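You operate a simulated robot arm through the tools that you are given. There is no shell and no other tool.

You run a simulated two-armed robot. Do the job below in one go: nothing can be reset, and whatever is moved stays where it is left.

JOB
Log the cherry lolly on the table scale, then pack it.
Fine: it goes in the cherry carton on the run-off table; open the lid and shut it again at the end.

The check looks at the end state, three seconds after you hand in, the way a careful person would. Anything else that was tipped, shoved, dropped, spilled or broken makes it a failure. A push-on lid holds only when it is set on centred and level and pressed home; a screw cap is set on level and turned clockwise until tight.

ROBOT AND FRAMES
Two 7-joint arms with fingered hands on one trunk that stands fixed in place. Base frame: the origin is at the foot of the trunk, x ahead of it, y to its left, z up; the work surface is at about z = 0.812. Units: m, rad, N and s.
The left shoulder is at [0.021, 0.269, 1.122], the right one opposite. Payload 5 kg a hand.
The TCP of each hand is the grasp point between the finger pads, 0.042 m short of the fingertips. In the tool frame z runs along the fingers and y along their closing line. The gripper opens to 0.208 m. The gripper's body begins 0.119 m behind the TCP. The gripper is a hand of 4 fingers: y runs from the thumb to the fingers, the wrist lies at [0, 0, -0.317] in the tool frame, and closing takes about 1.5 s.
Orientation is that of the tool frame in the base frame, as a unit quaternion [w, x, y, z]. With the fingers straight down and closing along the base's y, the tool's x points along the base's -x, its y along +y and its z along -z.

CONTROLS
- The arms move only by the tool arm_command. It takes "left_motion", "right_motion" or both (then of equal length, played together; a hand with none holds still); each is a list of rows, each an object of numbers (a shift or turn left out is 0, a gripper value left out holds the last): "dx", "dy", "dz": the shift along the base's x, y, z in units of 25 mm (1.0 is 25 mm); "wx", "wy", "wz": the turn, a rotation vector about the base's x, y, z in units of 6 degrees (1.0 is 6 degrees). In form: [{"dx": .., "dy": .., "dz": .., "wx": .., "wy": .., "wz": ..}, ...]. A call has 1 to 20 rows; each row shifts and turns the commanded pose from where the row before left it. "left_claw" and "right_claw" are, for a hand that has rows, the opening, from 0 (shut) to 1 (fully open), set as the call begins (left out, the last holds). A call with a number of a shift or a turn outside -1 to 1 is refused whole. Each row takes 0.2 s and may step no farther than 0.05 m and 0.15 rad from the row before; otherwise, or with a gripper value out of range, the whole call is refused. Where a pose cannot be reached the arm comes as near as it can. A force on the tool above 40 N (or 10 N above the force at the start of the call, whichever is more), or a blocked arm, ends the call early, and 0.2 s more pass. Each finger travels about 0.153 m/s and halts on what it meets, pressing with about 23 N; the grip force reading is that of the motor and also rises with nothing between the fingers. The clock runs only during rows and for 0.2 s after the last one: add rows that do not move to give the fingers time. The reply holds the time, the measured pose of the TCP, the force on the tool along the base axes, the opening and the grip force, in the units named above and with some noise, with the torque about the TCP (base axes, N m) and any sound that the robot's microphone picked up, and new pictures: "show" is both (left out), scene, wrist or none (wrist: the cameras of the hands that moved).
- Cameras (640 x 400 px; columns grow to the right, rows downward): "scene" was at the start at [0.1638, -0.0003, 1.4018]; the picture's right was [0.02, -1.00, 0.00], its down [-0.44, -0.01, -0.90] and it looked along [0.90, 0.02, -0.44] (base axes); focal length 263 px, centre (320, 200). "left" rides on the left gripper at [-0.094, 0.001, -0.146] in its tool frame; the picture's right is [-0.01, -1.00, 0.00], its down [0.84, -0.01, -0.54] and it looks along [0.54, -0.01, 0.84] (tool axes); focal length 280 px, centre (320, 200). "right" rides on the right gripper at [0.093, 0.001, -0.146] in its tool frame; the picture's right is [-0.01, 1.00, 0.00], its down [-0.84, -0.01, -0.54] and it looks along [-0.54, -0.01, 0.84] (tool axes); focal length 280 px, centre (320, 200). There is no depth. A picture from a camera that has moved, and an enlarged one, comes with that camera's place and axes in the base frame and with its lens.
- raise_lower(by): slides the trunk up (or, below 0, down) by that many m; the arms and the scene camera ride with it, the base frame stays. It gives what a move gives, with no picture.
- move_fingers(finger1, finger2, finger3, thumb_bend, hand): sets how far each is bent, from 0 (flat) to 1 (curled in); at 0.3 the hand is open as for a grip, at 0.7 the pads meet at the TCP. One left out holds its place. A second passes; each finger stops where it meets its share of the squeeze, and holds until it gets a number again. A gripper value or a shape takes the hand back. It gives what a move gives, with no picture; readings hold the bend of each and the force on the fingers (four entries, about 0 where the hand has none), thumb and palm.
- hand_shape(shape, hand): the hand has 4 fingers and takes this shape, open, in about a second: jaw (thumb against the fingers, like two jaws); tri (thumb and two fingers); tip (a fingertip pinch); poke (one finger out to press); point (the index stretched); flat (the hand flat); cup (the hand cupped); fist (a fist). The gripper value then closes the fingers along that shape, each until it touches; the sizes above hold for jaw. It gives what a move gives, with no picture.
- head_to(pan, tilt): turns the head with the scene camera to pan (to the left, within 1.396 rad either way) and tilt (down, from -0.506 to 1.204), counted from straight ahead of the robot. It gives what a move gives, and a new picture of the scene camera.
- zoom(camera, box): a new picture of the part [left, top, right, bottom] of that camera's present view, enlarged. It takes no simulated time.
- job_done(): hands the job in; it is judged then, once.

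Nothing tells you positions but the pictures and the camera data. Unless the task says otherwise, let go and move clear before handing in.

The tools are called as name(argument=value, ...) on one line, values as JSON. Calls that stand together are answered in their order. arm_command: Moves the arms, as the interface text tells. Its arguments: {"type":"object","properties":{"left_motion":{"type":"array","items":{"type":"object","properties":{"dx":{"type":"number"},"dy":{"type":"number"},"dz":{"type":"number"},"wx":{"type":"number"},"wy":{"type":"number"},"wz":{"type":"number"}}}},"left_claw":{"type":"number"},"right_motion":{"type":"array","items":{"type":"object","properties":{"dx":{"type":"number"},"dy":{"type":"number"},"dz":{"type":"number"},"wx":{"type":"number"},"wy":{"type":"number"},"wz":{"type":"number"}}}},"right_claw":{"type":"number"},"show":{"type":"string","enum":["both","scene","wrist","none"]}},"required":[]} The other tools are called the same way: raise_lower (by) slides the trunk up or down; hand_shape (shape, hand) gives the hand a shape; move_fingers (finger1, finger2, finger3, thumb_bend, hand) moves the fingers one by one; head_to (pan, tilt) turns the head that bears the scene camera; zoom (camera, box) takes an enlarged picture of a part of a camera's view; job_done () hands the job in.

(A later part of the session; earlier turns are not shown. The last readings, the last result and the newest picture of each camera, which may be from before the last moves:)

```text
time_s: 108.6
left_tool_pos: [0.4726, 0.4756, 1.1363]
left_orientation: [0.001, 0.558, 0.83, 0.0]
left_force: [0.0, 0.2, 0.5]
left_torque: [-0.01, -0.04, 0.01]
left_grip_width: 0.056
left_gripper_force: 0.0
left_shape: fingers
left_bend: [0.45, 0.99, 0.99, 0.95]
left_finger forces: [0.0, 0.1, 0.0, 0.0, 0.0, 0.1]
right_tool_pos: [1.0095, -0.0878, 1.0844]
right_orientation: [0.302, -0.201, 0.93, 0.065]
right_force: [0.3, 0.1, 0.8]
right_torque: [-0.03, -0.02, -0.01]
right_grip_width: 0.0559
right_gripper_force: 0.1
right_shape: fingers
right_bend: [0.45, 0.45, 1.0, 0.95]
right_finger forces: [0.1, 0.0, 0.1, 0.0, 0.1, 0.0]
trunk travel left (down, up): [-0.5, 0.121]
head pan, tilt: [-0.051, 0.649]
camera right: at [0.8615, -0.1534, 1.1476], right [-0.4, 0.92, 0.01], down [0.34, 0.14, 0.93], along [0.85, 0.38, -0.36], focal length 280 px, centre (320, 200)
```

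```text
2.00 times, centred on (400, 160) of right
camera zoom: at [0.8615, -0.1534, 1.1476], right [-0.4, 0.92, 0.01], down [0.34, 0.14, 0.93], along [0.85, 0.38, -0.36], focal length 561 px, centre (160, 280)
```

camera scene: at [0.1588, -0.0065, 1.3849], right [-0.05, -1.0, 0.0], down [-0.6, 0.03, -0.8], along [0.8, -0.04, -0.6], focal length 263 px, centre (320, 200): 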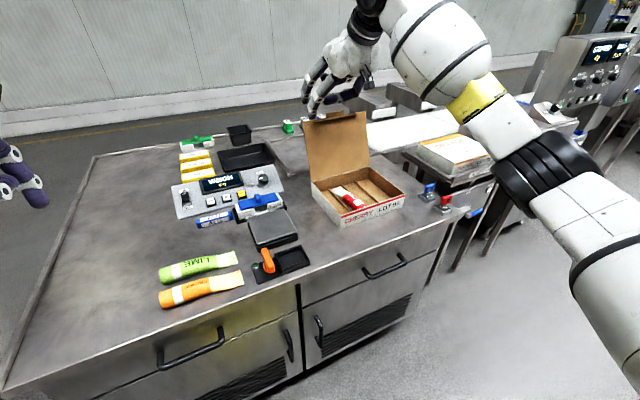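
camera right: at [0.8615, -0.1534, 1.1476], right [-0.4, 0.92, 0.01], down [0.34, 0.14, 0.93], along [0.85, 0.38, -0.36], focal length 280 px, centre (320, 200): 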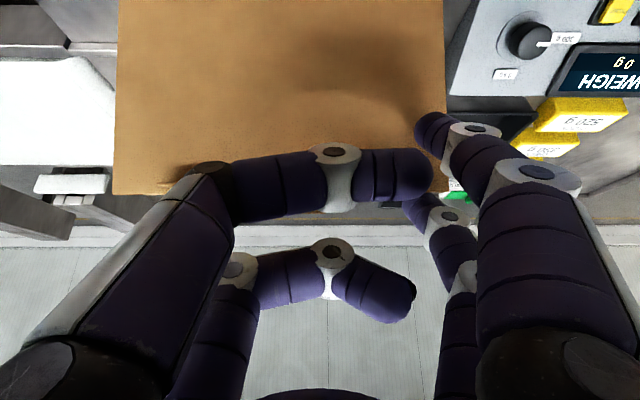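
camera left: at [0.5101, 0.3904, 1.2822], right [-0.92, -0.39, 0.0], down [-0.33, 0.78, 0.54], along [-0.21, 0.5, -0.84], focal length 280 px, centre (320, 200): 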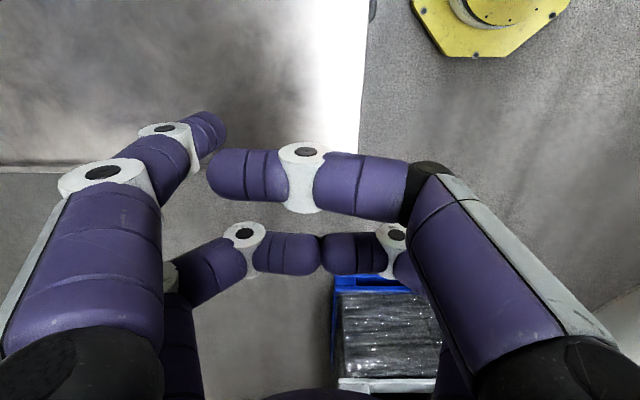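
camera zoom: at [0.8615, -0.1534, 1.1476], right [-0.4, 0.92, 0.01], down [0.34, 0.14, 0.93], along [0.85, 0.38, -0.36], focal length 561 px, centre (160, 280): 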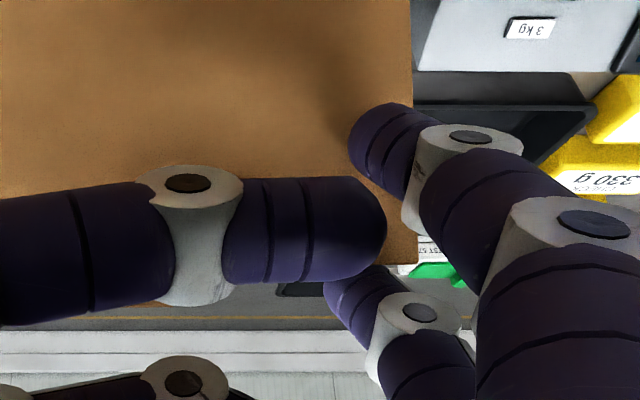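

Finger 2's tip is now hidden behind the lid edge and finger 1 is in front. I pull gently towards me.

arm_command(right_motion=[{"dx": -0.365, "dy": -0.165}, {"dx": -0.365, "dy": -0.165}, {"dx": -0.365, "dy": -0.165, "dz": 0.05}, {}], show="wrist")

zoom(camera="scene", box=[280, 80, 440, 220])

```text
time_s: 109.6
left_tool_pos: [0.4728, 0.4753, 1.1364]
left_orientation: [0.0, 0.559, 0.829, 0.001]
left_force: [-0.1, -0.5, 0.8]
left_torque: [0.01, 0.03, 0.02]
left_grip_width: 0.0558
left_gripper_force: 0.1
left_shape: fingers
left_bend: [0.45, 0.99, 0.99, 0.95]
left_finger forces: [0.1, 0.0, 0.0, 0.1, 0.1, 0.0]
right_tool_pos: [0.9839, -0.0994, 1.0851]
right_orientation: [0.302, -0.201, 0.929, 0.066]
right_force: [-0.1, -0.5, 0.4]
right_torque: [-0.02, 0.01, 0.02]
right_grip_width: 0.056
right_gripper_force: 0.1
right_shape: fingers
right_bend: [0.45, 0.45, 1.0, 0.95]
right_finger forces: [0.1, 0.0, 0.0, 0.0, 0.0, 0.0]
trunk travel left (down, up): [-0.5, 0.121]
head pan, tilt: [-0.051, 0.649]
camera right: at [0.8354, -0.1663, 1.1487], right [-0.4, 0.92, 0.01], down [0.34, 0.14, 0.93], along [0.85, 0.38, -0.36], focal length 280 px, centre (320, 200)
```

right: 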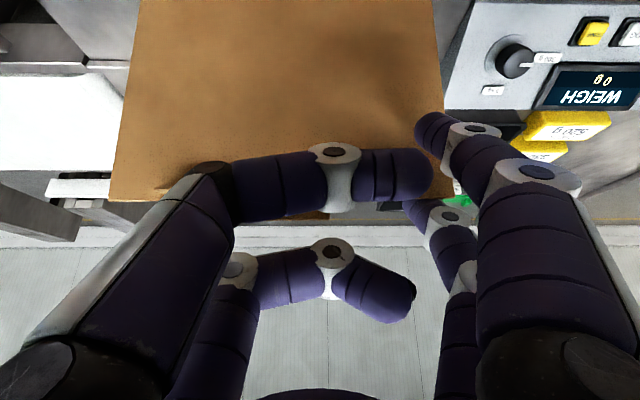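

```text
2.86 times, centred on (360, 150) of scene
camera zoom: at [0.1587, -0.0063, 1.3848], right [-0.05, -1.0, 0.0], down [-0.6, 0.03, -0.8], along [0.8, -0.04, -0.6], focal length 751 px, centre (206, 343)
```

zoom: 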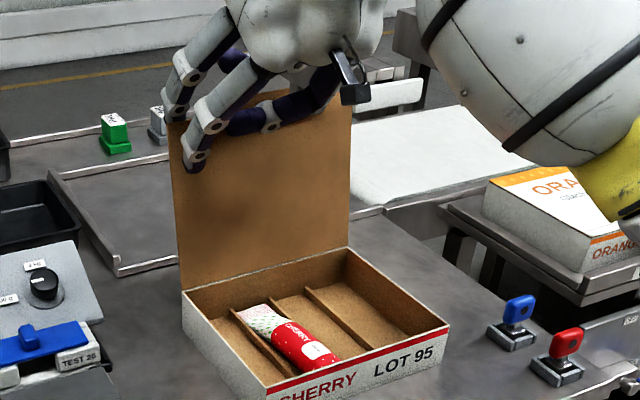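

The lid comes forward with finger 2. I continue past vertical so it settles onto finger 1.

arm_command(right_motion=[{"dx": -0.365, "dy": -0.165, "dz": 0.05}, {"dx": -0.365, "dy": -0.165, "dz": 0.03}, {"dx": -0.365, "dy": -0.165}, {"dx": -0.3, "dy": -0.135}, {}, {}], show="wrist")

zoom(camera="scene", box=[280, 80, 440, 220])

```text
time_s: 111.0
left_tool_pos: [0.4736, 0.4758, 1.135]
left_orientation: [0.0, 0.558, 0.83, 0.0]
left_force: [-0.6, -0.4, -0.1]
left_torque: [-0.01, -0.02, 0.0]
left_grip_width: 0.0559
left_gripper_force: 0.1
left_shape: fingers
left_bend: [0.45, 0.99, 0.99, 0.95]
left_finger forces: [0.0, 0.0, 0.0, 0.0, 0.0, 0.1]
right_tool_pos: [0.9469, -0.1164, 1.0865]
right_orientation: [0.302, -0.201, 0.93, 0.064]
right_force: [0.4, 0.4, 0.1]
right_torque: [0.0, 0.0, -0.01]
right_grip_width: 0.0561
right_gripper_force: 0.1
right_shape: fingers
right_bend: [0.45, 0.45, 1.0, 0.95]
right_finger forces: [0.0, 0.1, 0.0, 0.1, 0.0, 0.0]
trunk travel left (down, up): [-0.5, 0.121]
head pan, tilt: [-0.051, 0.649]
camera right: at [0.8006, -0.1814, 1.1503], right [-0.4, 0.92, 0.01], down [0.34, 0.14, 0.93], along [0.85, 0.38, -0.37], focal length 280 px, centre (320, 200)
```

right: 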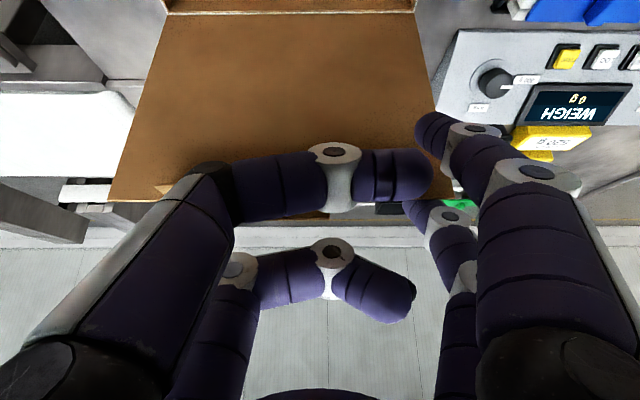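

```text
2.86 times, centred on (360, 150) of scene
camera zoom: at [0.1588, -0.0063, 1.3848], right [-0.05, -1.0, 0.0], down [-0.6, 0.03, -0.8], along [0.8, -0.04, -0.6], focal length 751 px, centre (206, 343)
```

zoom: 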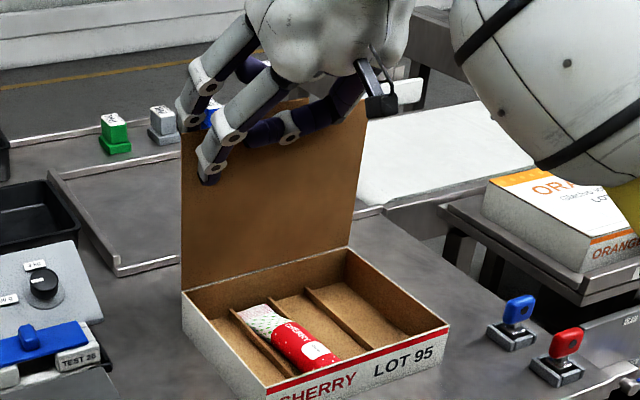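

The lid is near vertical. A little further.

arm_command(right_motion=[{"dx": -0.3, "dy": -0.135}, {"dx": -0.3, "dy": -0.135}, {"dx": -0.3, "dy": -0.135}, {}, {}], show="wrist")

zoom(camera="scene", box=[280, 80, 440, 220])

zoom(camera="scene", box=[310, 80, 390, 140])

```text
time_s: 112.2
left_tool_pos: [0.4729, 0.4755, 1.1356]
left_orientation: [0.0, 0.559, 0.829, 0.0]
left_force: [0.0, 0.6, -0.6]
left_torque: [0.0, 0.03, 0.0]
left_grip_width: 0.0559
left_gripper_force: 0.0
left_shape: fingers
left_bend: [0.45, 0.99, 0.99, 0.95]
left_finger forces: [0.0, 0.0, 0.1, 0.0, 0.1, 0.1]
right_tool_pos: [0.9245, -0.126, 1.0874]
right_orientation: [0.303, -0.201, 0.93, 0.065]
right_force: [-0.1, -0.4, 0.5]
right_torque: [0.0, -0.01, 0.0]
right_grip_width: 0.0558
right_gripper_force: 0.0
right_shape: fingers
right_bend: [0.45, 0.45, 1.0, 0.95]
right_finger forces: [0.1, 0.0, 0.0, 0.1, 0.1, 0.0]
trunk travel left (down, up): [-0.5, 0.121]
head pan, tilt: [-0.051, 0.649]
camera right: at [0.7777, -0.1912, 1.1508], right [-0.4, 0.92, 0.01], down [0.34, 0.14, 0.93], along [0.85, 0.38, -0.37], focal length 280 px, centre (320, 200)
```

right: 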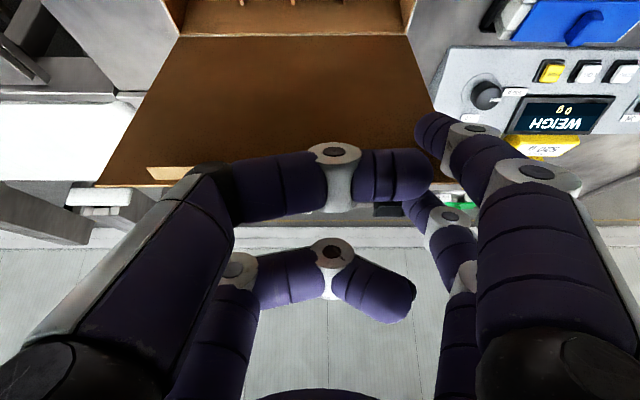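

```text
2.86 times, centred on (360, 150) of scene
camera zoom: at [0.1589, -0.0063, 1.3848], right [-0.05, -1.0, 0.0], down [-0.6, 0.03, -0.8], along [0.8, -0.04, -0.6], focal length 751 px, centre (206, 343)
```

zoom: 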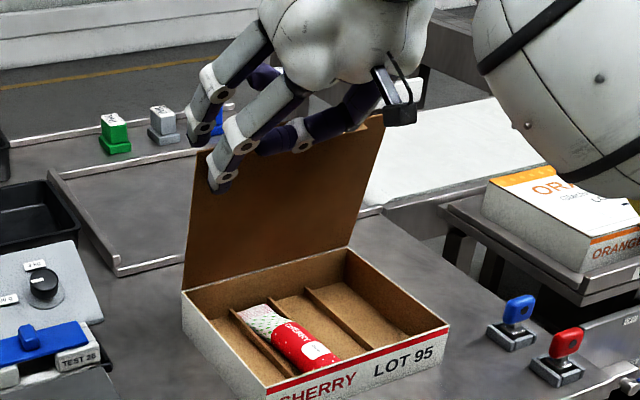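

```text
6.67 times, centred on (350, 110) of scene
camera zoom: at [0.1589, -0.0063, 1.3848], right [-0.05, -1.0, 0.0], down [-0.6, 0.03, -0.8], along [0.8, -0.04, -0.6], focal length 1753 px, centre (120, 800)
```

zoom: 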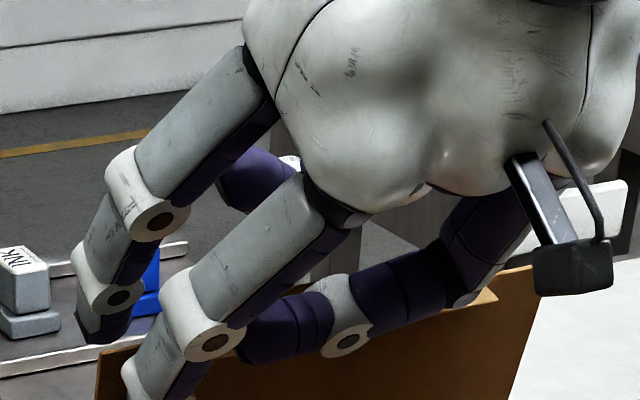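

The lid now leans forward on finger 1 at about 72°. I curl finger 2 away and pitch the hand back to the 60° pose about finger 1's tip, as used when opening.

move_fingers(hand="right", finger2=1.0)

arm_command(right_motion=[{"dx": -0.199, "dy": -0.09, "dz": -0.055, "wx": 0.4125, "wy": -0.911}, {"dx": -0.199, "dy": -0.09, "dz": -0.055, "wx": 0.4125, "wy": -0.911}, {"dx": -0.199, "dy": -0.09, "dz": -0.055, "wx": 0.4125, "wy": -0.911}, {"dx": -0.199, "dy": -0.09, "dz": -0.055, "wx": 0.4125, "wy": -0.911}, {}], show="wrist")

zoom(camera="scene", box=[280, 80, 440, 220])

```text
time_s: 113.2
left_tool_pos: [0.473, 0.4759, 1.1358]
left_orientation: [0.0, 0.558, 0.83, 0.0]
left_force: [0.3, 0.7, 0.0]
left_torque: [0.01, -0.03, 0.0]
left_grip_width: 0.0558
left_gripper_force: 0.1
left_shape: fingers
left_bend: [0.45, 0.99, 0.99, 0.95]
left_finger forces: [0.0, 0.0, 0.1, 0.0, 0.1, 0.0]
right_tool_pos: [0.9257, -0.1259, 1.087]
right_orientation: [0.302, -0.201, 0.93, 0.064]
right_force: [-0.5, 0.6, 0.4]
right_torque: [0.06, 0.0, 0.01]
right_grip_width: 0.0559
right_gripper_force: 0.1
right_shape: fingers
right_bend: [0.45, 0.86, 1.0, 0.95]
right_finger forces: [0.0, 0.0, 0.0, 0.1, 0.0, 0.0]
trunk travel left (down, up): [-0.5, 0.121]
head pan, tilt: [-0.051, 0.649]
```

```text
time_s: 114.4
left_tool_pos: [0.4731, 0.4771, 1.1362]
left_orientation: [-0.001, 0.558, 0.83, 0.0]
left_force: [-0.7, 0.0, 0.1]
left_torque: [0.0, 0.01, 0.02]
left_grip_width: 0.0559
left_gripper_force: 0.0
left_shape: fingers
left_bend: [0.45, 0.99, 0.99, 0.95]
left_finger forces: [0.0, 0.0, 0.0, 0.0, 0.0, 0.0]
right_tool_pos: [0.9058, -0.1344, 1.083]
right_orientation: [0.49, -0.182, 0.846, 0.104]
right_force: [-0.4, 0.3, 0.3]
right_torque: [0.01, 0.03, -0.01]
right_grip_width: 0.0559
right_gripper_force: 0.0
right_shape: fingers
right_bend: [0.45, 0.86, 1.0, 0.95]
right_finger forces: [0.0, 0.0, 0.0, 0.0, 0.0, 0.0]
trunk travel left (down, up): [-0.5, 0.121]
head pan, tilt: [-0.051, 0.649]
camera right: at [0.7471, -0.2057, 1.0739], right [-0.41, 0.91, 0.01], down [-0.04, -0.03, 1.0], along [0.91, 0.41, 0.05], focal length 280 px, centre (320, 200)
```

right: 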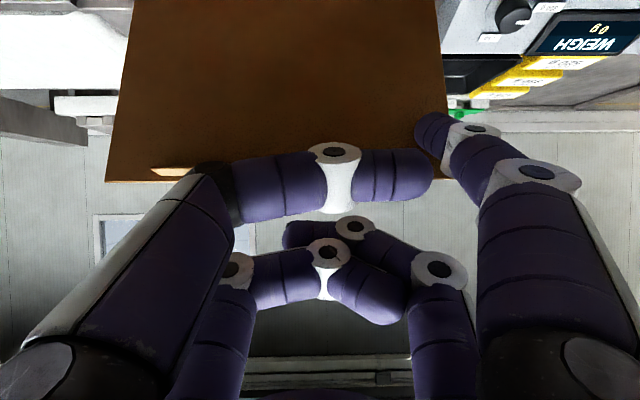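

```text
2.86 times, centred on (360, 150) of scene
camera zoom: at [0.1585, -0.0062, 1.3849], right [-0.05, -1.0, 0.0], down [-0.6, 0.03, -0.8], along [0.8, -0.04, -0.6], focal length 751 px, centre (206, 343)
```

zoom: 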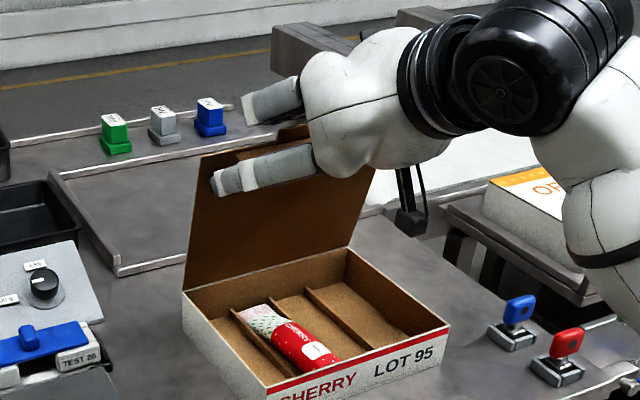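

Now I lower the lid along its arc on finger 1, first to about 40°.

arm_command(right_motion=[{"dx": -0.446, "dy": -0.201, "dz": -0.219}, {"dx": -0.446, "dy": -0.201, "dz": -0.219}, {"dx": -0.446, "dy": -0.201, "dz": -0.219}, {"dx": -0.487, "dy": -0.22, "dz": -0.34}, {"dx": -0.487, "dy": -0.22, "dz": -0.34}, {"dx": -0.432, "dy": -0.195, "dz": -0.436}, {"dx": -0.432, "dy": -0.195, "dz": -0.436}, {}], show="both")

zoom(camera="scene", box=[280, 100, 440, 240])

```text
time_s: 116.2
left_tool_pos: [0.4741, 0.4761, 1.1364]
left_orientation: [0.0, 0.558, 0.83, 0.0]
left_force: [-1.4, 0.2, 0.8]
left_torque: [0.01, -0.03, -0.03]
left_grip_width: 0.0559
left_gripper_force: 0.0
left_shape: fingers
left_bend: [0.45, 0.99, 0.99, 0.95]
left_finger forces: [0.0, 0.0, 0.1, 0.0, 0.1, 0.0]
right_tool_pos: [0.8271, -0.1725, 1.0258]
right_orientation: [0.489, -0.184, 0.846, 0.106]
right_force: [0.0, 0.3, 0.3]
right_torque: [0.0, 0.0, 0.0]
right_grip_width: 0.0555
right_gripper_force: 0.0
right_shape: fingers
right_bend: [0.45, 0.86, 1.0, 0.95]
right_finger forces: [0.0, 0.0, 0.0, 0.0, 0.0, 0.0]
trunk travel left (down, up): [-0.5, 0.121]
head pan, tilt: [-0.051, 0.649]
camera scene: at [0.1586, -0.0063, 1.3849], right [-0.05, -1.0, 0.0], down [-0.6, 0.03, -0.8], along [0.8, -0.04, -0.6], focal length 263 px, centre (320, 200)
camera right: at [0.6676, -0.2423, 1.0179], right [-0.41, 0.91, 0.01], down [-0.04, -0.03, 1.0], along [0.91, 0.4, 0.05], focal length 280 px, centre (320, 200)
```

scene: 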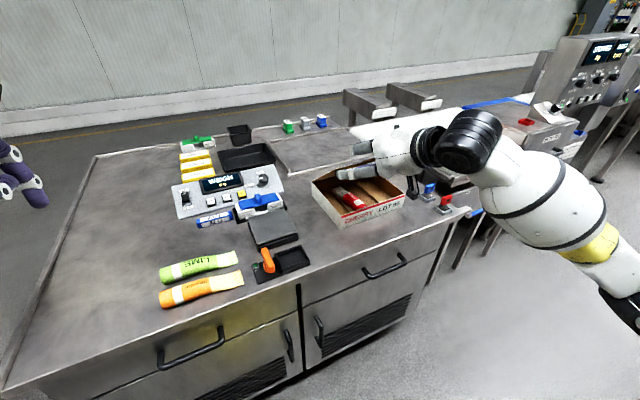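
right: 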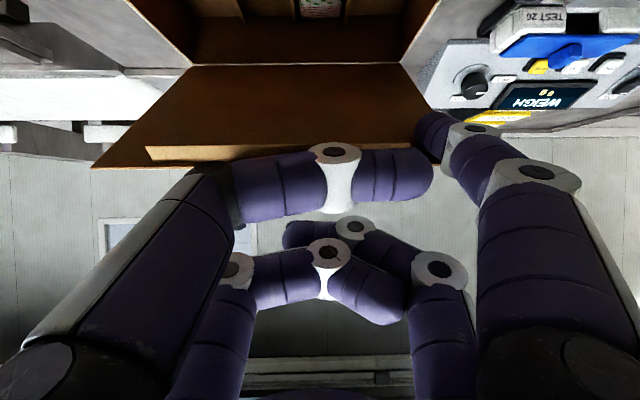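

```text
2.86 times, centred on (360, 170) of scene
camera zoom: at [0.1586, -0.0063, 1.3849], right [-0.05, -1.0, 0.0], down [-0.6, 0.03, -0.8], along [0.8, -0.04, -0.6], focal length 751 px, centre (206, 286)
```

zoom: 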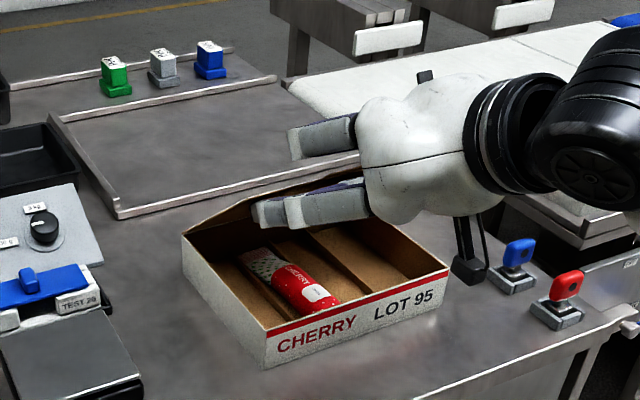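

The lid follows down smoothly. I continue to about 12°.

arm_command(right_motion=[{"dx": -0.377, "dy": -0.17, "dz": -0.47}, {"dx": -0.377, "dy": -0.17, "dz": -0.47}, {"dx": -0.3135, "dy": -0.1416, "dz": -0.58}, {"dx": -0.3135, "dy": -0.1416, "dz": -0.58}, {"dx": -0.128, "dy": -0.058, "dz": -0.628}, {"dx": -0.128, "dy": -0.058, "dz": -0.628}, {}], show="both")

zoom(camera="scene", box=[280, 110, 440, 250])

zoom(camera="right", box=[300, 40, 556, 200])

```text
time_s: 117.8
left_tool_pos: [0.4734, 0.476, 1.1353]
left_orientation: [0.0, 0.558, 0.83, 0.0]
left_force: [-1.1, -0.2, -0.4]
left_torque: [0.03, -0.02, -0.03]
left_grip_width: 0.0562
left_gripper_force: 0.0
left_shape: fingers
left_bend: [0.45, 0.99, 0.99, 0.95]
left_finger forces: [0.0, 0.0, 0.0, 0.0, 0.1, 0.1]
right_tool_pos: [0.7858, -0.1882, 0.942]
right_orientation: [0.49, -0.183, 0.846, 0.105]
right_force: [0.1, 0.5, 0.1]
right_torque: [0.03, 0.0, 0.04]
right_grip_width: 0.0557
right_gripper_force: 0.1
right_shape: fingers
right_bend: [0.45, 0.86, 1.0, 0.95]
right_finger forces: [0.0, 0.0, 0.0, 0.1, 0.0, 0.1]
trunk travel left (down, up): [-0.5, 0.121]
head pan, tilt: [-0.051, 0.649]
camera scene: at [0.1586, -0.0063, 1.3849], right [-0.05, -1.0, 0.0], down [-0.6, 0.03, -0.8], along [0.8, -0.04, -0.6], focal length 263 px, centre (320, 200)
camera right: at [0.6274, -0.2588, 0.9342], right [-0.41, 0.91, 0.01], down [-0.04, -0.03, 1.0], along [0.91, 0.41, 0.05], focal length 280 px, centre (320, 200)
```

scene: 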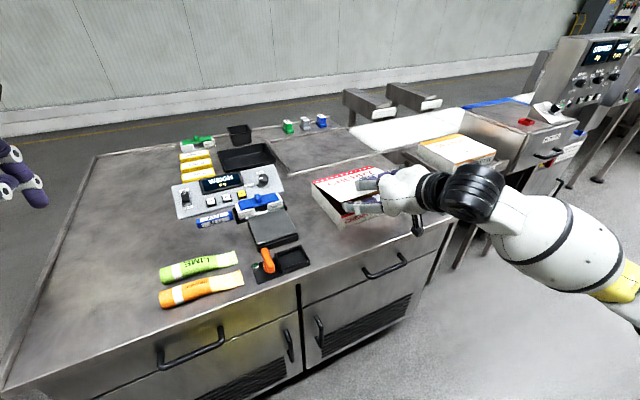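
right: 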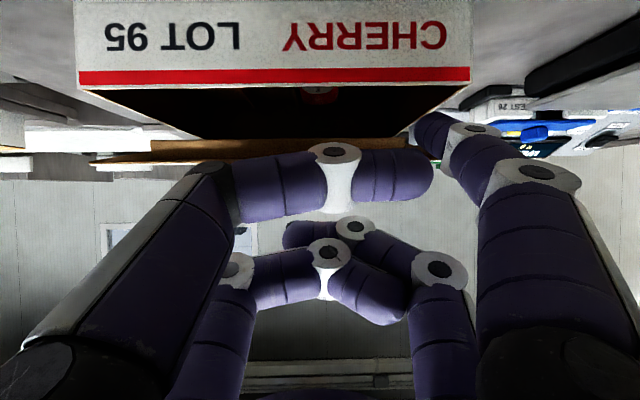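

```text
2.86 times, centred on (360, 180) of scene
camera zoom: at [0.1586, -0.0063, 1.3849], right [-0.05, -1.0, 0.0], down [-0.6, 0.03, -0.8], along [0.8, -0.04, -0.6], focal length 751 px, centre (206, 257)
```

zoom: 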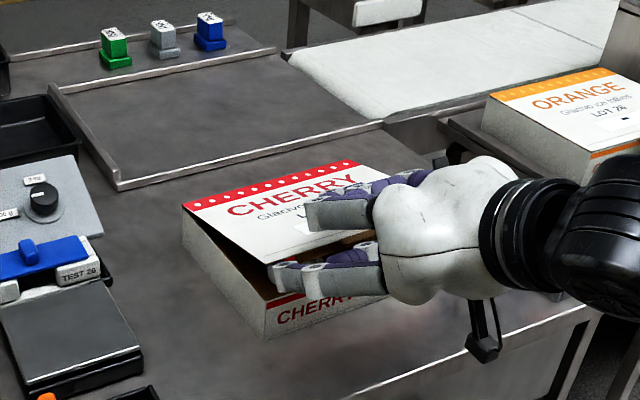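

```text
2.50 times, centred on (428, 120) of right
camera zoom: at [0.6274, -0.2588, 0.9342], right [-0.41, 0.91, 0.01], down [-0.04, -0.03, 1.0], along [0.91, 0.41, 0.05], focal length 701 px, centre (50, 400)
```

zoom: 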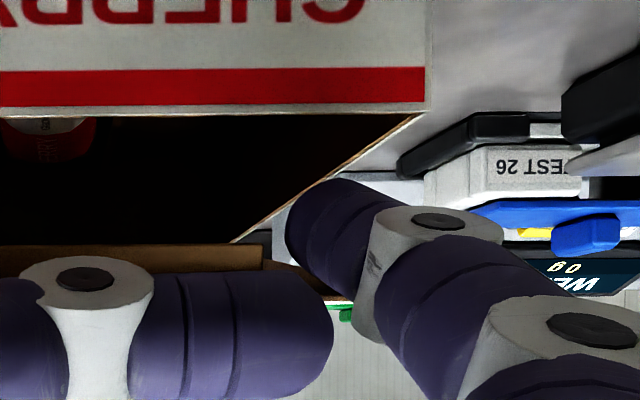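

The lid is nearly down, held on the finger near its left front corner. I lower another 13 mm, then withdraw the hand towards me so it settles.

arm_command(right_motion=[{"dx": -0.16, "dy": -0.07, "dz": -0.27}, {"dz": -0.26}, {}], show="none")

zoom(camera="scene", box=[280, 110, 440, 250])

zoom(camera="right", box=[300, 40, 556, 200])

```text
time_s: 118.6
left_tool_pos: [0.4734, 0.4749, 1.1363]
left_orientation: [0.001, 0.559, 0.829, 0.0]
left_force: [1.0, -0.4, 0.4]
left_torque: [0.0, 0.04, 0.0]
left_grip_width: 0.0561
left_gripper_force: 0.0
left_shape: fingers
left_bend: [0.45, 0.99, 0.99, 0.95]
left_finger forces: [0.1, 0.0, 0.1, 0.0, 0.0, 0.1]
right_tool_pos: [0.7826, -0.1904, 0.9279]
right_orientation: [0.489, -0.183, 0.846, 0.105]
right_force: [0.5, 0.9, 0.0]
right_torque: [-0.01, 0.04, 0.02]
right_grip_width: 0.0561
right_gripper_force: 0.2
right_shape: fingers
right_bend: [0.45, 0.86, 1.0, 0.95]
right_finger forces: [0.1, 0.0, 0.1, 0.0, 0.0, 0.0]
trunk travel left (down, up): [-0.5, 0.121]
head pan, tilt: [-0.051, 0.649]
```

```text
2.86 times, centred on (360, 180) of scene
camera zoom: at [0.1588, -0.0063, 1.3848], right [-0.05, -1.0, 0.0], down [-0.6, 0.03, -0.8], along [0.8, -0.04, -0.6], focal length 751 px, centre (206, 257)
```

zoom: 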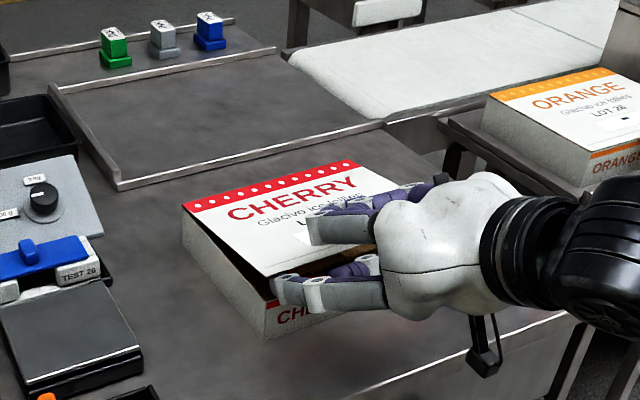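

```text
2.50 times, centred on (428, 120) of right
camera zoom: at [0.6233, -0.2609, 0.9208], right [-0.41, 0.91, 0.01], down [-0.04, -0.03, 1.0], along [0.91, 0.4, 0.05], focal length 701 px, centre (50, 400)
```

zoom: 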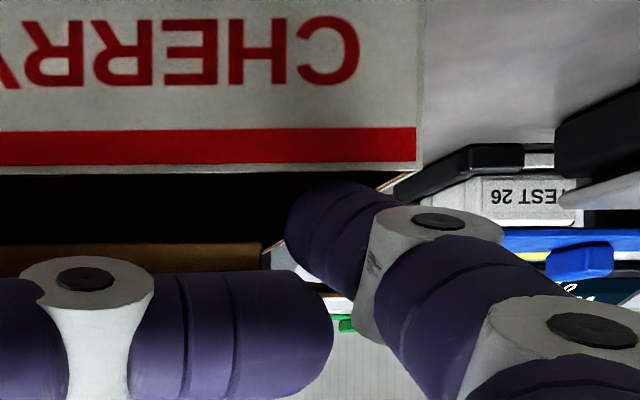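

The finger is just above the front rim. I draw it straight back so the lid settles on the carton.

arm_command(right_motion=[{"dx": -0.3, "dy": -0.135}, {"dx": -0.456, "dy": -0.206}, {"dx": -0.456, "dy": -0.206}, {"dx": -0.7, "dy": -0.316}, {"dx": -0.9, "dy": -0.406}, {}], show="both")

zoom(camera="scene", box=[280, 130, 440, 250])

zoom(camera="right", box=[200, 40, 520, 240])

```text
time_s: 120.0
left_tool_pos: [0.4714, 0.4756, 1.136]
left_orientation: [0.001, 0.558, 0.83, 0.0]
left_force: [-0.6, -0.9, 1.4]
left_torque: [-0.03, -0.08, -0.03]
left_grip_width: 0.056
left_gripper_force: 0.1
left_shape: fingers
left_bend: [0.45, 0.99, 0.99, 0.95]
left_finger forces: [0.0, 0.1, 0.0, 0.0, 0.0, 0.1]
right_tool_pos: [0.7107, -0.2234, 0.9287]
right_orientation: [0.489, -0.183, 0.846, 0.105]
right_force: [-0.2, 0.0, 0.1]
right_torque: [-0.01, -0.01, -0.02]
right_grip_width: 0.0556
right_gripper_force: 0.1
right_shape: fingers
right_bend: [0.45, 0.86, 1.0, 0.95]
right_finger forces: [0.0, 0.0, 0.0, 0.0, 0.1, 0.0]
trunk travel left (down, up): [-0.5, 0.121]
head pan, tilt: [-0.051, 0.649]
camera scene: at [0.1585, -0.0062, 1.3848], right [-0.05, -1.0, 0.0], down [-0.6, 0.03, -0.8], along [0.8, -0.04, -0.6], focal length 263 px, centre (320, 200)
camera right: at [0.5516, -0.2929, 0.9208], right [-0.41, 0.91, 0.01], down [-0.04, -0.03, 1.0], along [0.91, 0.4, 0.05], focal length 280 px, centre (320, 200)
```

scene: 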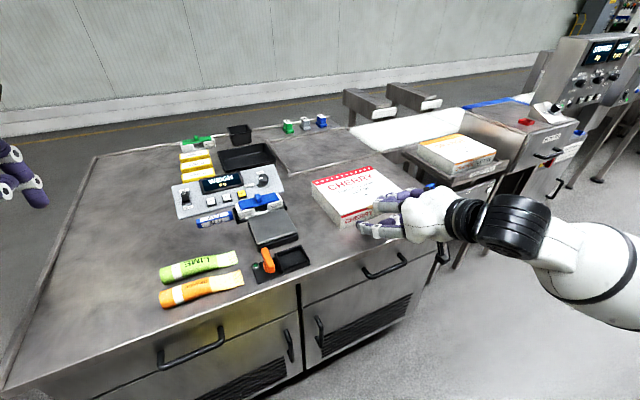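
right: 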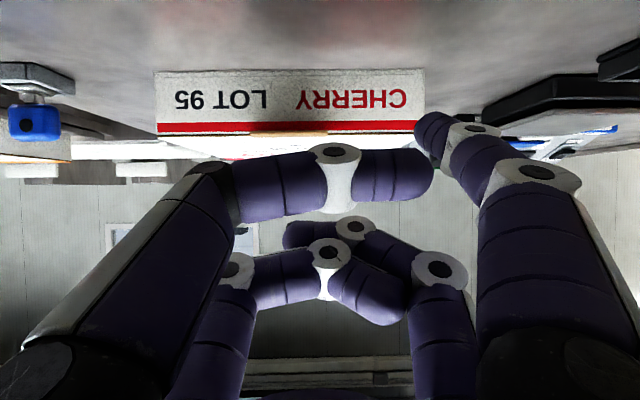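

```text
3.33 times, centred on (360, 190) of scene
camera zoom: at [0.1585, -0.0062, 1.3848], right [-0.05, -1.0, 0.0], down [-0.6, 0.03, -0.8], along [0.8, -0.04, -0.6], focal length 877 px, centre (187, 233)
```

zoom: 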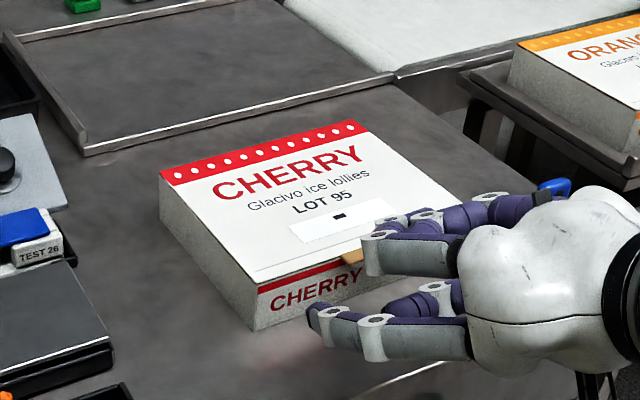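

```text
2.00 times, centred on (360, 140) of right
camera zoom: at [0.5516, -0.2929, 0.9208], right [-0.41, 0.91, 0.01], down [-0.04, -0.03, 1.0], along [0.91, 0.4, 0.05], focal length 561 px, centre (240, 320)
```

zoom: 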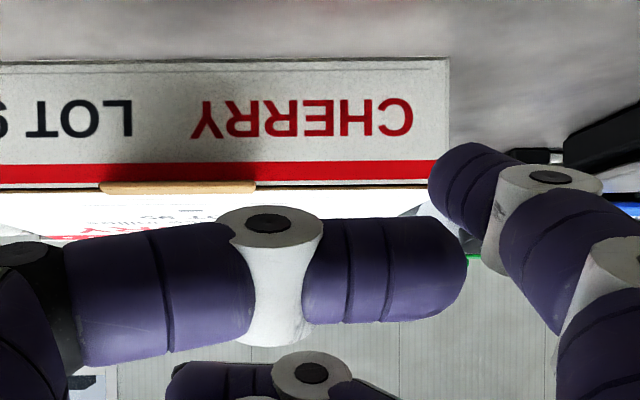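

The lid has come down flat on the carton. Next I press it home: I raise the hand, turn it fingers-down and bring finger 1 above the middle of the lid's front edge.

arm_command(right_motion=[{"dx": -0.3, "dy": -0.13, "dz": 1}, {"dx": -0.3, "dy": -0.13, "dz": 1}, {"dx": -0.3, "dy": -0.13, "dz": 1}, {"dx": -0.3, "dy": -0.13, "dz": 1}, {"dx": -0.3, "dy": -0.13, "dz": 1}, {"dx": -0.3, "dy": -0.13, "dz": 1}, {"dx": 0.846, "dy": -0.093, "wx": -0.4125, "wy": 0.911}, {"dx": 0.846, "dy": -0.093, "wx": -0.4125, "wy": 0.911}, {"dx": 0.846, "dy": -0.093, "wx": -0.4125, "wy": 0.911}, {"dx": 0.846, "dy": -0.093, "wx": -0.4125, "wy": 0.911}, {"dx": 0.846, "dy": -0.093, "wx": -0.4125, "wy": 0.911}, {"dx": 0.846, "dy": -0.093, "wx": -0.4125, "wy": 0.911}, {"dx": 0.846, "dy": -0.093, "wx": -0.4125, "wy": 0.911}, {"dx": 0.846, "dy": -0.093, "wx": -0.4125, "wy": 0.911}, {"dx": 0.846, "dy": -0.093, "wx": -0.4125, "wy": 0.911}, {"dx": 0.846, "dy": -0.093, "wx": -0.4125, "wy": 0.911}, {}], show="both")

zoom(camera="scene", box=[290, 140, 440, 240])

zoom(camera="right", box=[160, 0, 480, 200])

```text
time_s: 123.6
left_tool_pos: [0.473, 0.4744, 1.1364]
left_orientation: [0.0, 0.56, 0.828, 0.0]
left_force: [-0.7, -0.8, -0.5]
left_torque: [0.07, 0.06, 0.01]
left_grip_width: 0.0559
left_gripper_force: 0.2
left_shape: fingers
left_bend: [0.45, 0.99, 0.99, 0.95]
left_finger forces: [0.0, 0.0, 0.0, 0.0, 0.1, 0.0]
right_tool_pos: [0.8769, -0.268, 1.0796]
right_orientation: [-0.001, -0.211, 0.978, 0.0]
right_force: [0.0, -0.8, -0.2]
right_torque: [0.13, 0.01, -0.01]
right_grip_width: 0.0559
right_gripper_force: 0.0
right_shape: fingers
right_bend: [0.45, 0.86, 1.0, 0.95]
right_finger forces: [0.0, 0.0, 0.1, 0.0, 0.1, 0.0]
trunk travel left (down, up): [-0.5, 0.121]
head pan, tilt: [-0.051, 0.649]
camera scene: at [0.1589, -0.0071, 1.3848], right [-0.05, -1.0, 0.0], down [-0.6, 0.03, -0.8], along [0.8, -0.04, -0.6], focal length 263 px, centre (320, 200)
camera right: at [0.7914, -0.3039, 1.2246], right [-0.4, 0.92, 0.0], down [0.77, 0.34, 0.54], along [0.49, 0.21, -0.84], focal length 280 px, centre (320, 200)
```

scene: 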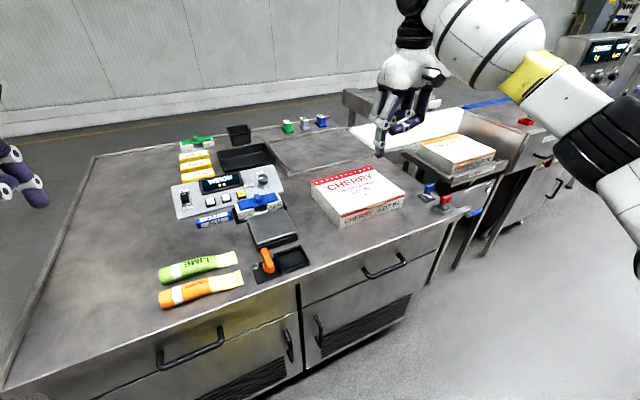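
right: 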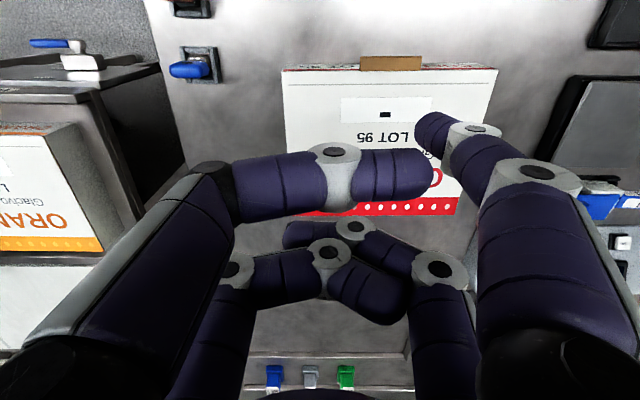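

```text
4.00 times, centred on (365, 190) of scene
camera zoom: at [0.1589, -0.0071, 1.3848], right [-0.05, -1.0, 0.0], down [-0.6, 0.03, -0.8], along [0.8, -0.04, -0.6], focal length 1052 px, centre (140, 240)
```

zoom: 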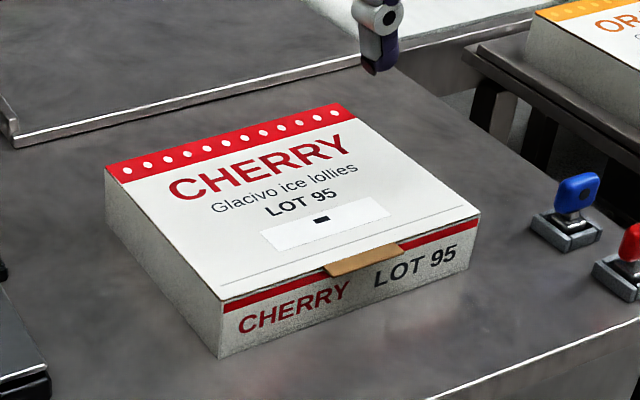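

```text
2.00 times, centred on (320, 100) of right
camera zoom: at [0.7914, -0.3039, 1.2246], right [-0.4, 0.92, 0.0], down [0.77, 0.34, 0.54], along [0.49, 0.21, -0.84], focal length 561 px, centre (320, 400)
```

zoom: 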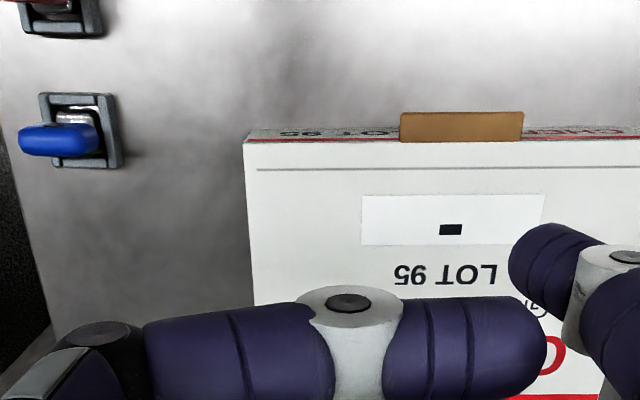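

The lid lies flush, and finger 1 is above the middle of its front edge (~1 cm in). I go down and press.

arm_command(right_motion=[{"dz": -0.8}, {"dz": -0.8}, {"dz": -0.8}, {"dz": -0.8}, {"dz": -0.8}, {"dz": -0.8}, {"dz": -0.7}, {"dz": -0.4}, {}], show="wrist")

zoom(camera="scene", box=[290, 140, 440, 240])

```text
time_s: 125.6
left_tool_pos: [0.4725, 0.4754, 1.1357]
left_orientation: [0.0, 0.558, 0.83, 0.0]
left_force: [0.0, -0.1, 0.9]
left_torque: [-0.02, -0.02, -0.02]
left_grip_width: 0.0559
left_gripper_force: 0.0
left_shape: fingers
left_bend: [0.45, 0.99, 0.99, 0.95]
left_finger forces: [0.0, 0.0, 0.0, 0.0, 0.1, 0.1]
right_tool_pos: [0.8775, -0.2656, 0.9313]
right_orientation: [0.001, -0.211, 0.977, 0.0]
right_force: [0.0, -0.2, 0.4]
right_torque: [-0.03, 0.02, 0.0]
right_grip_width: 0.056
right_gripper_force: 0.1
right_shape: fingers
right_bend: [0.45, 0.86, 1.0, 0.95]
right_finger forces: [0.1, 0.0, 0.1, 0.1, 0.0, 0.0]
trunk travel left (down, up): [-0.5, 0.121]
head pan, tilt: [-0.051, 0.649]
camera right: at [0.7919, -0.3028, 1.0776], right [-0.4, 0.92, 0.0], down [0.77, 0.34, 0.54], along [0.49, 0.22, -0.84], focal length 280 px, centre (320, 200)
```

right: 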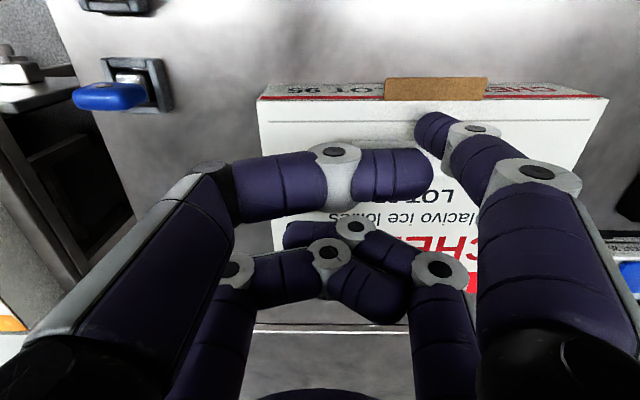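

```text
4.00 times, centred on (365, 190) of scene
camera zoom: at [0.1587, -0.0063, 1.3849], right [-0.05, -1.0, 0.0], down [-0.6, 0.03, -0.8], along [0.8, -0.04, -0.6], focal length 1052 px, centre (140, 240)
```

zoom: 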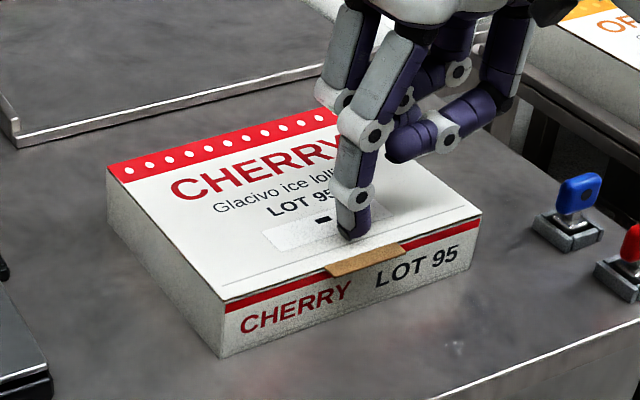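

The fingertip is just above the lid behind the tab. Pressing down in small steps.

arm_command(right_motion=[{"dz": -0.12}, {"dz": -0.12}, {"dz": -0.12}, {}], show="none")

arm_command(right_motion=[{"dz": -0.08}, {"dz": -0.08}, {}], show="none")

```text
time_s: 126.6
left_tool_pos: [0.4727, 0.4754, 1.1357]
left_orientation: [-0.001, 0.559, 0.829, 0.0]
left_force: [0.1, 0.3, -0.4]
left_torque: [0.01, -0.04, 0.0]
left_grip_width: 0.0561
left_gripper_force: 0.0
left_shape: fingers
left_bend: [0.45, 0.99, 0.99, 0.95]
left_finger forces: [0.1, 0.0, 0.0, 0.0, 0.1, 0.0]
right_tool_pos: [0.8783, -0.265, 0.9235]
right_orientation: [0.0, -0.211, 0.978, 0.0]
right_force: [1.3, -0.9, 8.2]
right_torque: [0.45, 0.32, -0.09]
right_grip_width: 0.0558
right_gripper_force: 3.7
right_shape: fingers
right_bend: [0.45, 0.86, 1.0, 0.95]
right_finger forces: [7.0, 0.1, 0.1, 0.0, 0.0, 0.0]
trunk travel left (down, up): [-0.5, 0.121]
head pan, tilt: [-0.051, 0.649]
```

```text
time_s: 127.4
left_tool_pos: [0.4718, 0.4749, 1.1367]
left_orientation: [0.0, 0.558, 0.83, 0.0]
left_force: [-0.5, -0.1, -1.0]
left_torque: [-0.01, -0.02, -0.02]
left_grip_width: 0.056
left_gripper_force: 0.0
left_shape: fingers
left_bend: [0.45, 0.99, 0.99, 0.95]
left_finger forces: [0.0, 0.0, 0.0, 0.0, 0.0, 0.0]
right_tool_pos: [0.8785, -0.2647, 0.9201]
right_orientation: [0.001, -0.211, 0.978, 0.0]
right_force: [4.7, -0.4, 18.8]
right_torque: [1.18, 0.74, -0.32]
right_grip_width: 0.0559
right_gripper_force: 9.1
right_shape: fingers
right_bend: [0.45, 0.86, 1.0, 0.95]
right_finger forces: [18.1, 0.0, 0.0, 0.0, 0.0, 0.0]
trunk travel left (down, up): [-0.5, 0.121]
head pan, tilt: [-0.051, 0.649]
```

Pressed with about 19 N and it doesn't give further, so it is home. I lift off and inspect the closed lid.

arm_command(right_motion=[{"dz": 0.3}, {"dz": 0.8}, {"dz": 1}, {"dz": 1}, {"dz": 1}, {"dz": 1}, {"dz": 1, "dx": -0.6, "dy": -0.3}, {"dx": -1, "dy": -0.5}, {"dx": -1, "dy": -0.5}, {"dx": -1, "dy": -0.5}, {"dx": -1, "dy": -0.5}, {}], show="both")

zoom(camera="scene", box=[300, 150, 420, 240])

zoom(camera="right", box=[200, 0, 520, 250])

```text
time_s: 130.0
left_tool_pos: [0.4734, 0.4764, 1.1361]
left_orientation: [0.0, 0.558, 0.83, -0.001]
left_force: [-0.4, 0.1, -0.1]
left_torque: [-0.05, -0.01, 0.0]
left_grip_width: 0.0559
left_gripper_force: 0.1
left_shape: fingers
left_bend: [0.45, 0.99, 0.99, 0.95]
left_finger forces: [0.0, 0.0, 0.0, 0.1, 0.0, 0.0]
right_tool_pos: [0.7623, -0.3233, 1.0694]
right_orientation: [0.001, -0.212, 0.977, 0.0]
right_force: [-0.1, 0.8, -0.2]
right_torque: [-0.04, 0.03, -0.03]
right_grip_width: 0.0563
right_gripper_force: 0.1
right_shape: fingers
right_bend: [0.45, 0.87, 1.0, 0.95]
right_finger forces: [0.0, 0.0, 0.1, 0.1, 0.0, 0.0]
trunk travel left (down, up): [-0.5, 0.121]
head pan, tilt: [-0.051, 0.649]
camera scene: at [0.1587, -0.0061, 1.3848], right [-0.05, -1.0, 0.0], down [-0.6, 0.03, -0.8], along [0.8, -0.04, -0.6], focal length 263 px, centre (320, 200)
camera right: at [0.6763, -0.3603, 1.2159], right [-0.4, 0.92, 0.0], down [0.77, 0.34, 0.54], along [0.49, 0.22, -0.84], focal length 280 px, centre (320, 200)
```

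scene: 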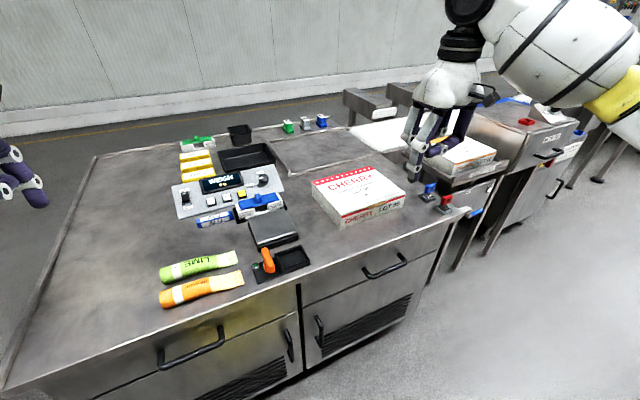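
right: 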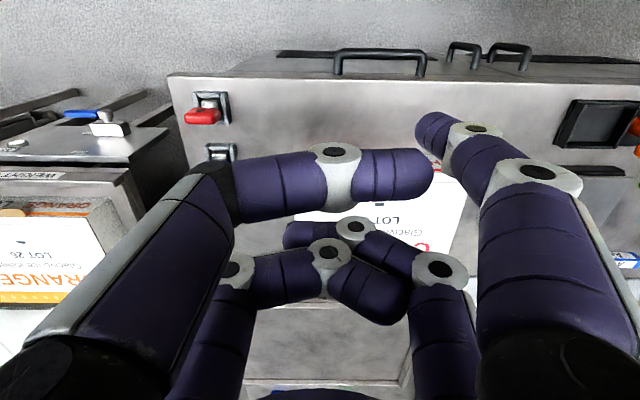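

```text
4.44 times, centred on (360, 195) of scene
camera zoom: at [0.1587, -0.0061, 1.3848], right [-0.05, -1.0, 0.0], down [-0.6, 0.03, -0.8], along [0.8, -0.04, -0.6], focal length 1169 px, centre (142, 222)
```

zoom: 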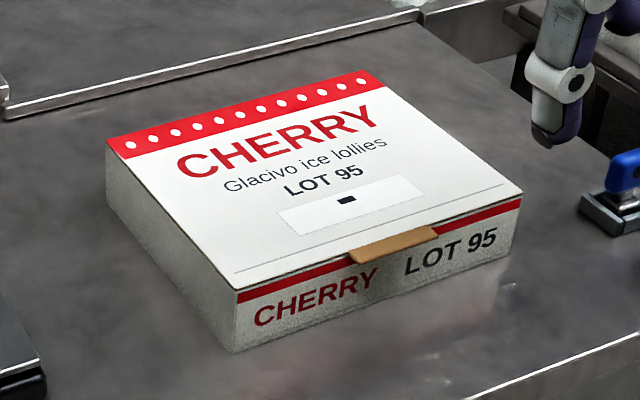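

```text
1.60 times, centred on (360, 125) of right
camera zoom: at [0.6763, -0.3603, 1.2159], right [-0.4, 0.92, 0.0], down [0.77, 0.34, 0.54], along [0.49, 0.22, -0.84], focal length 449 px, centre (256, 320)
```

zoom: 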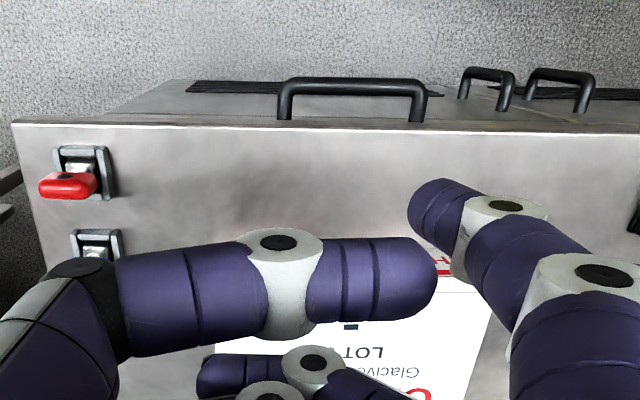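

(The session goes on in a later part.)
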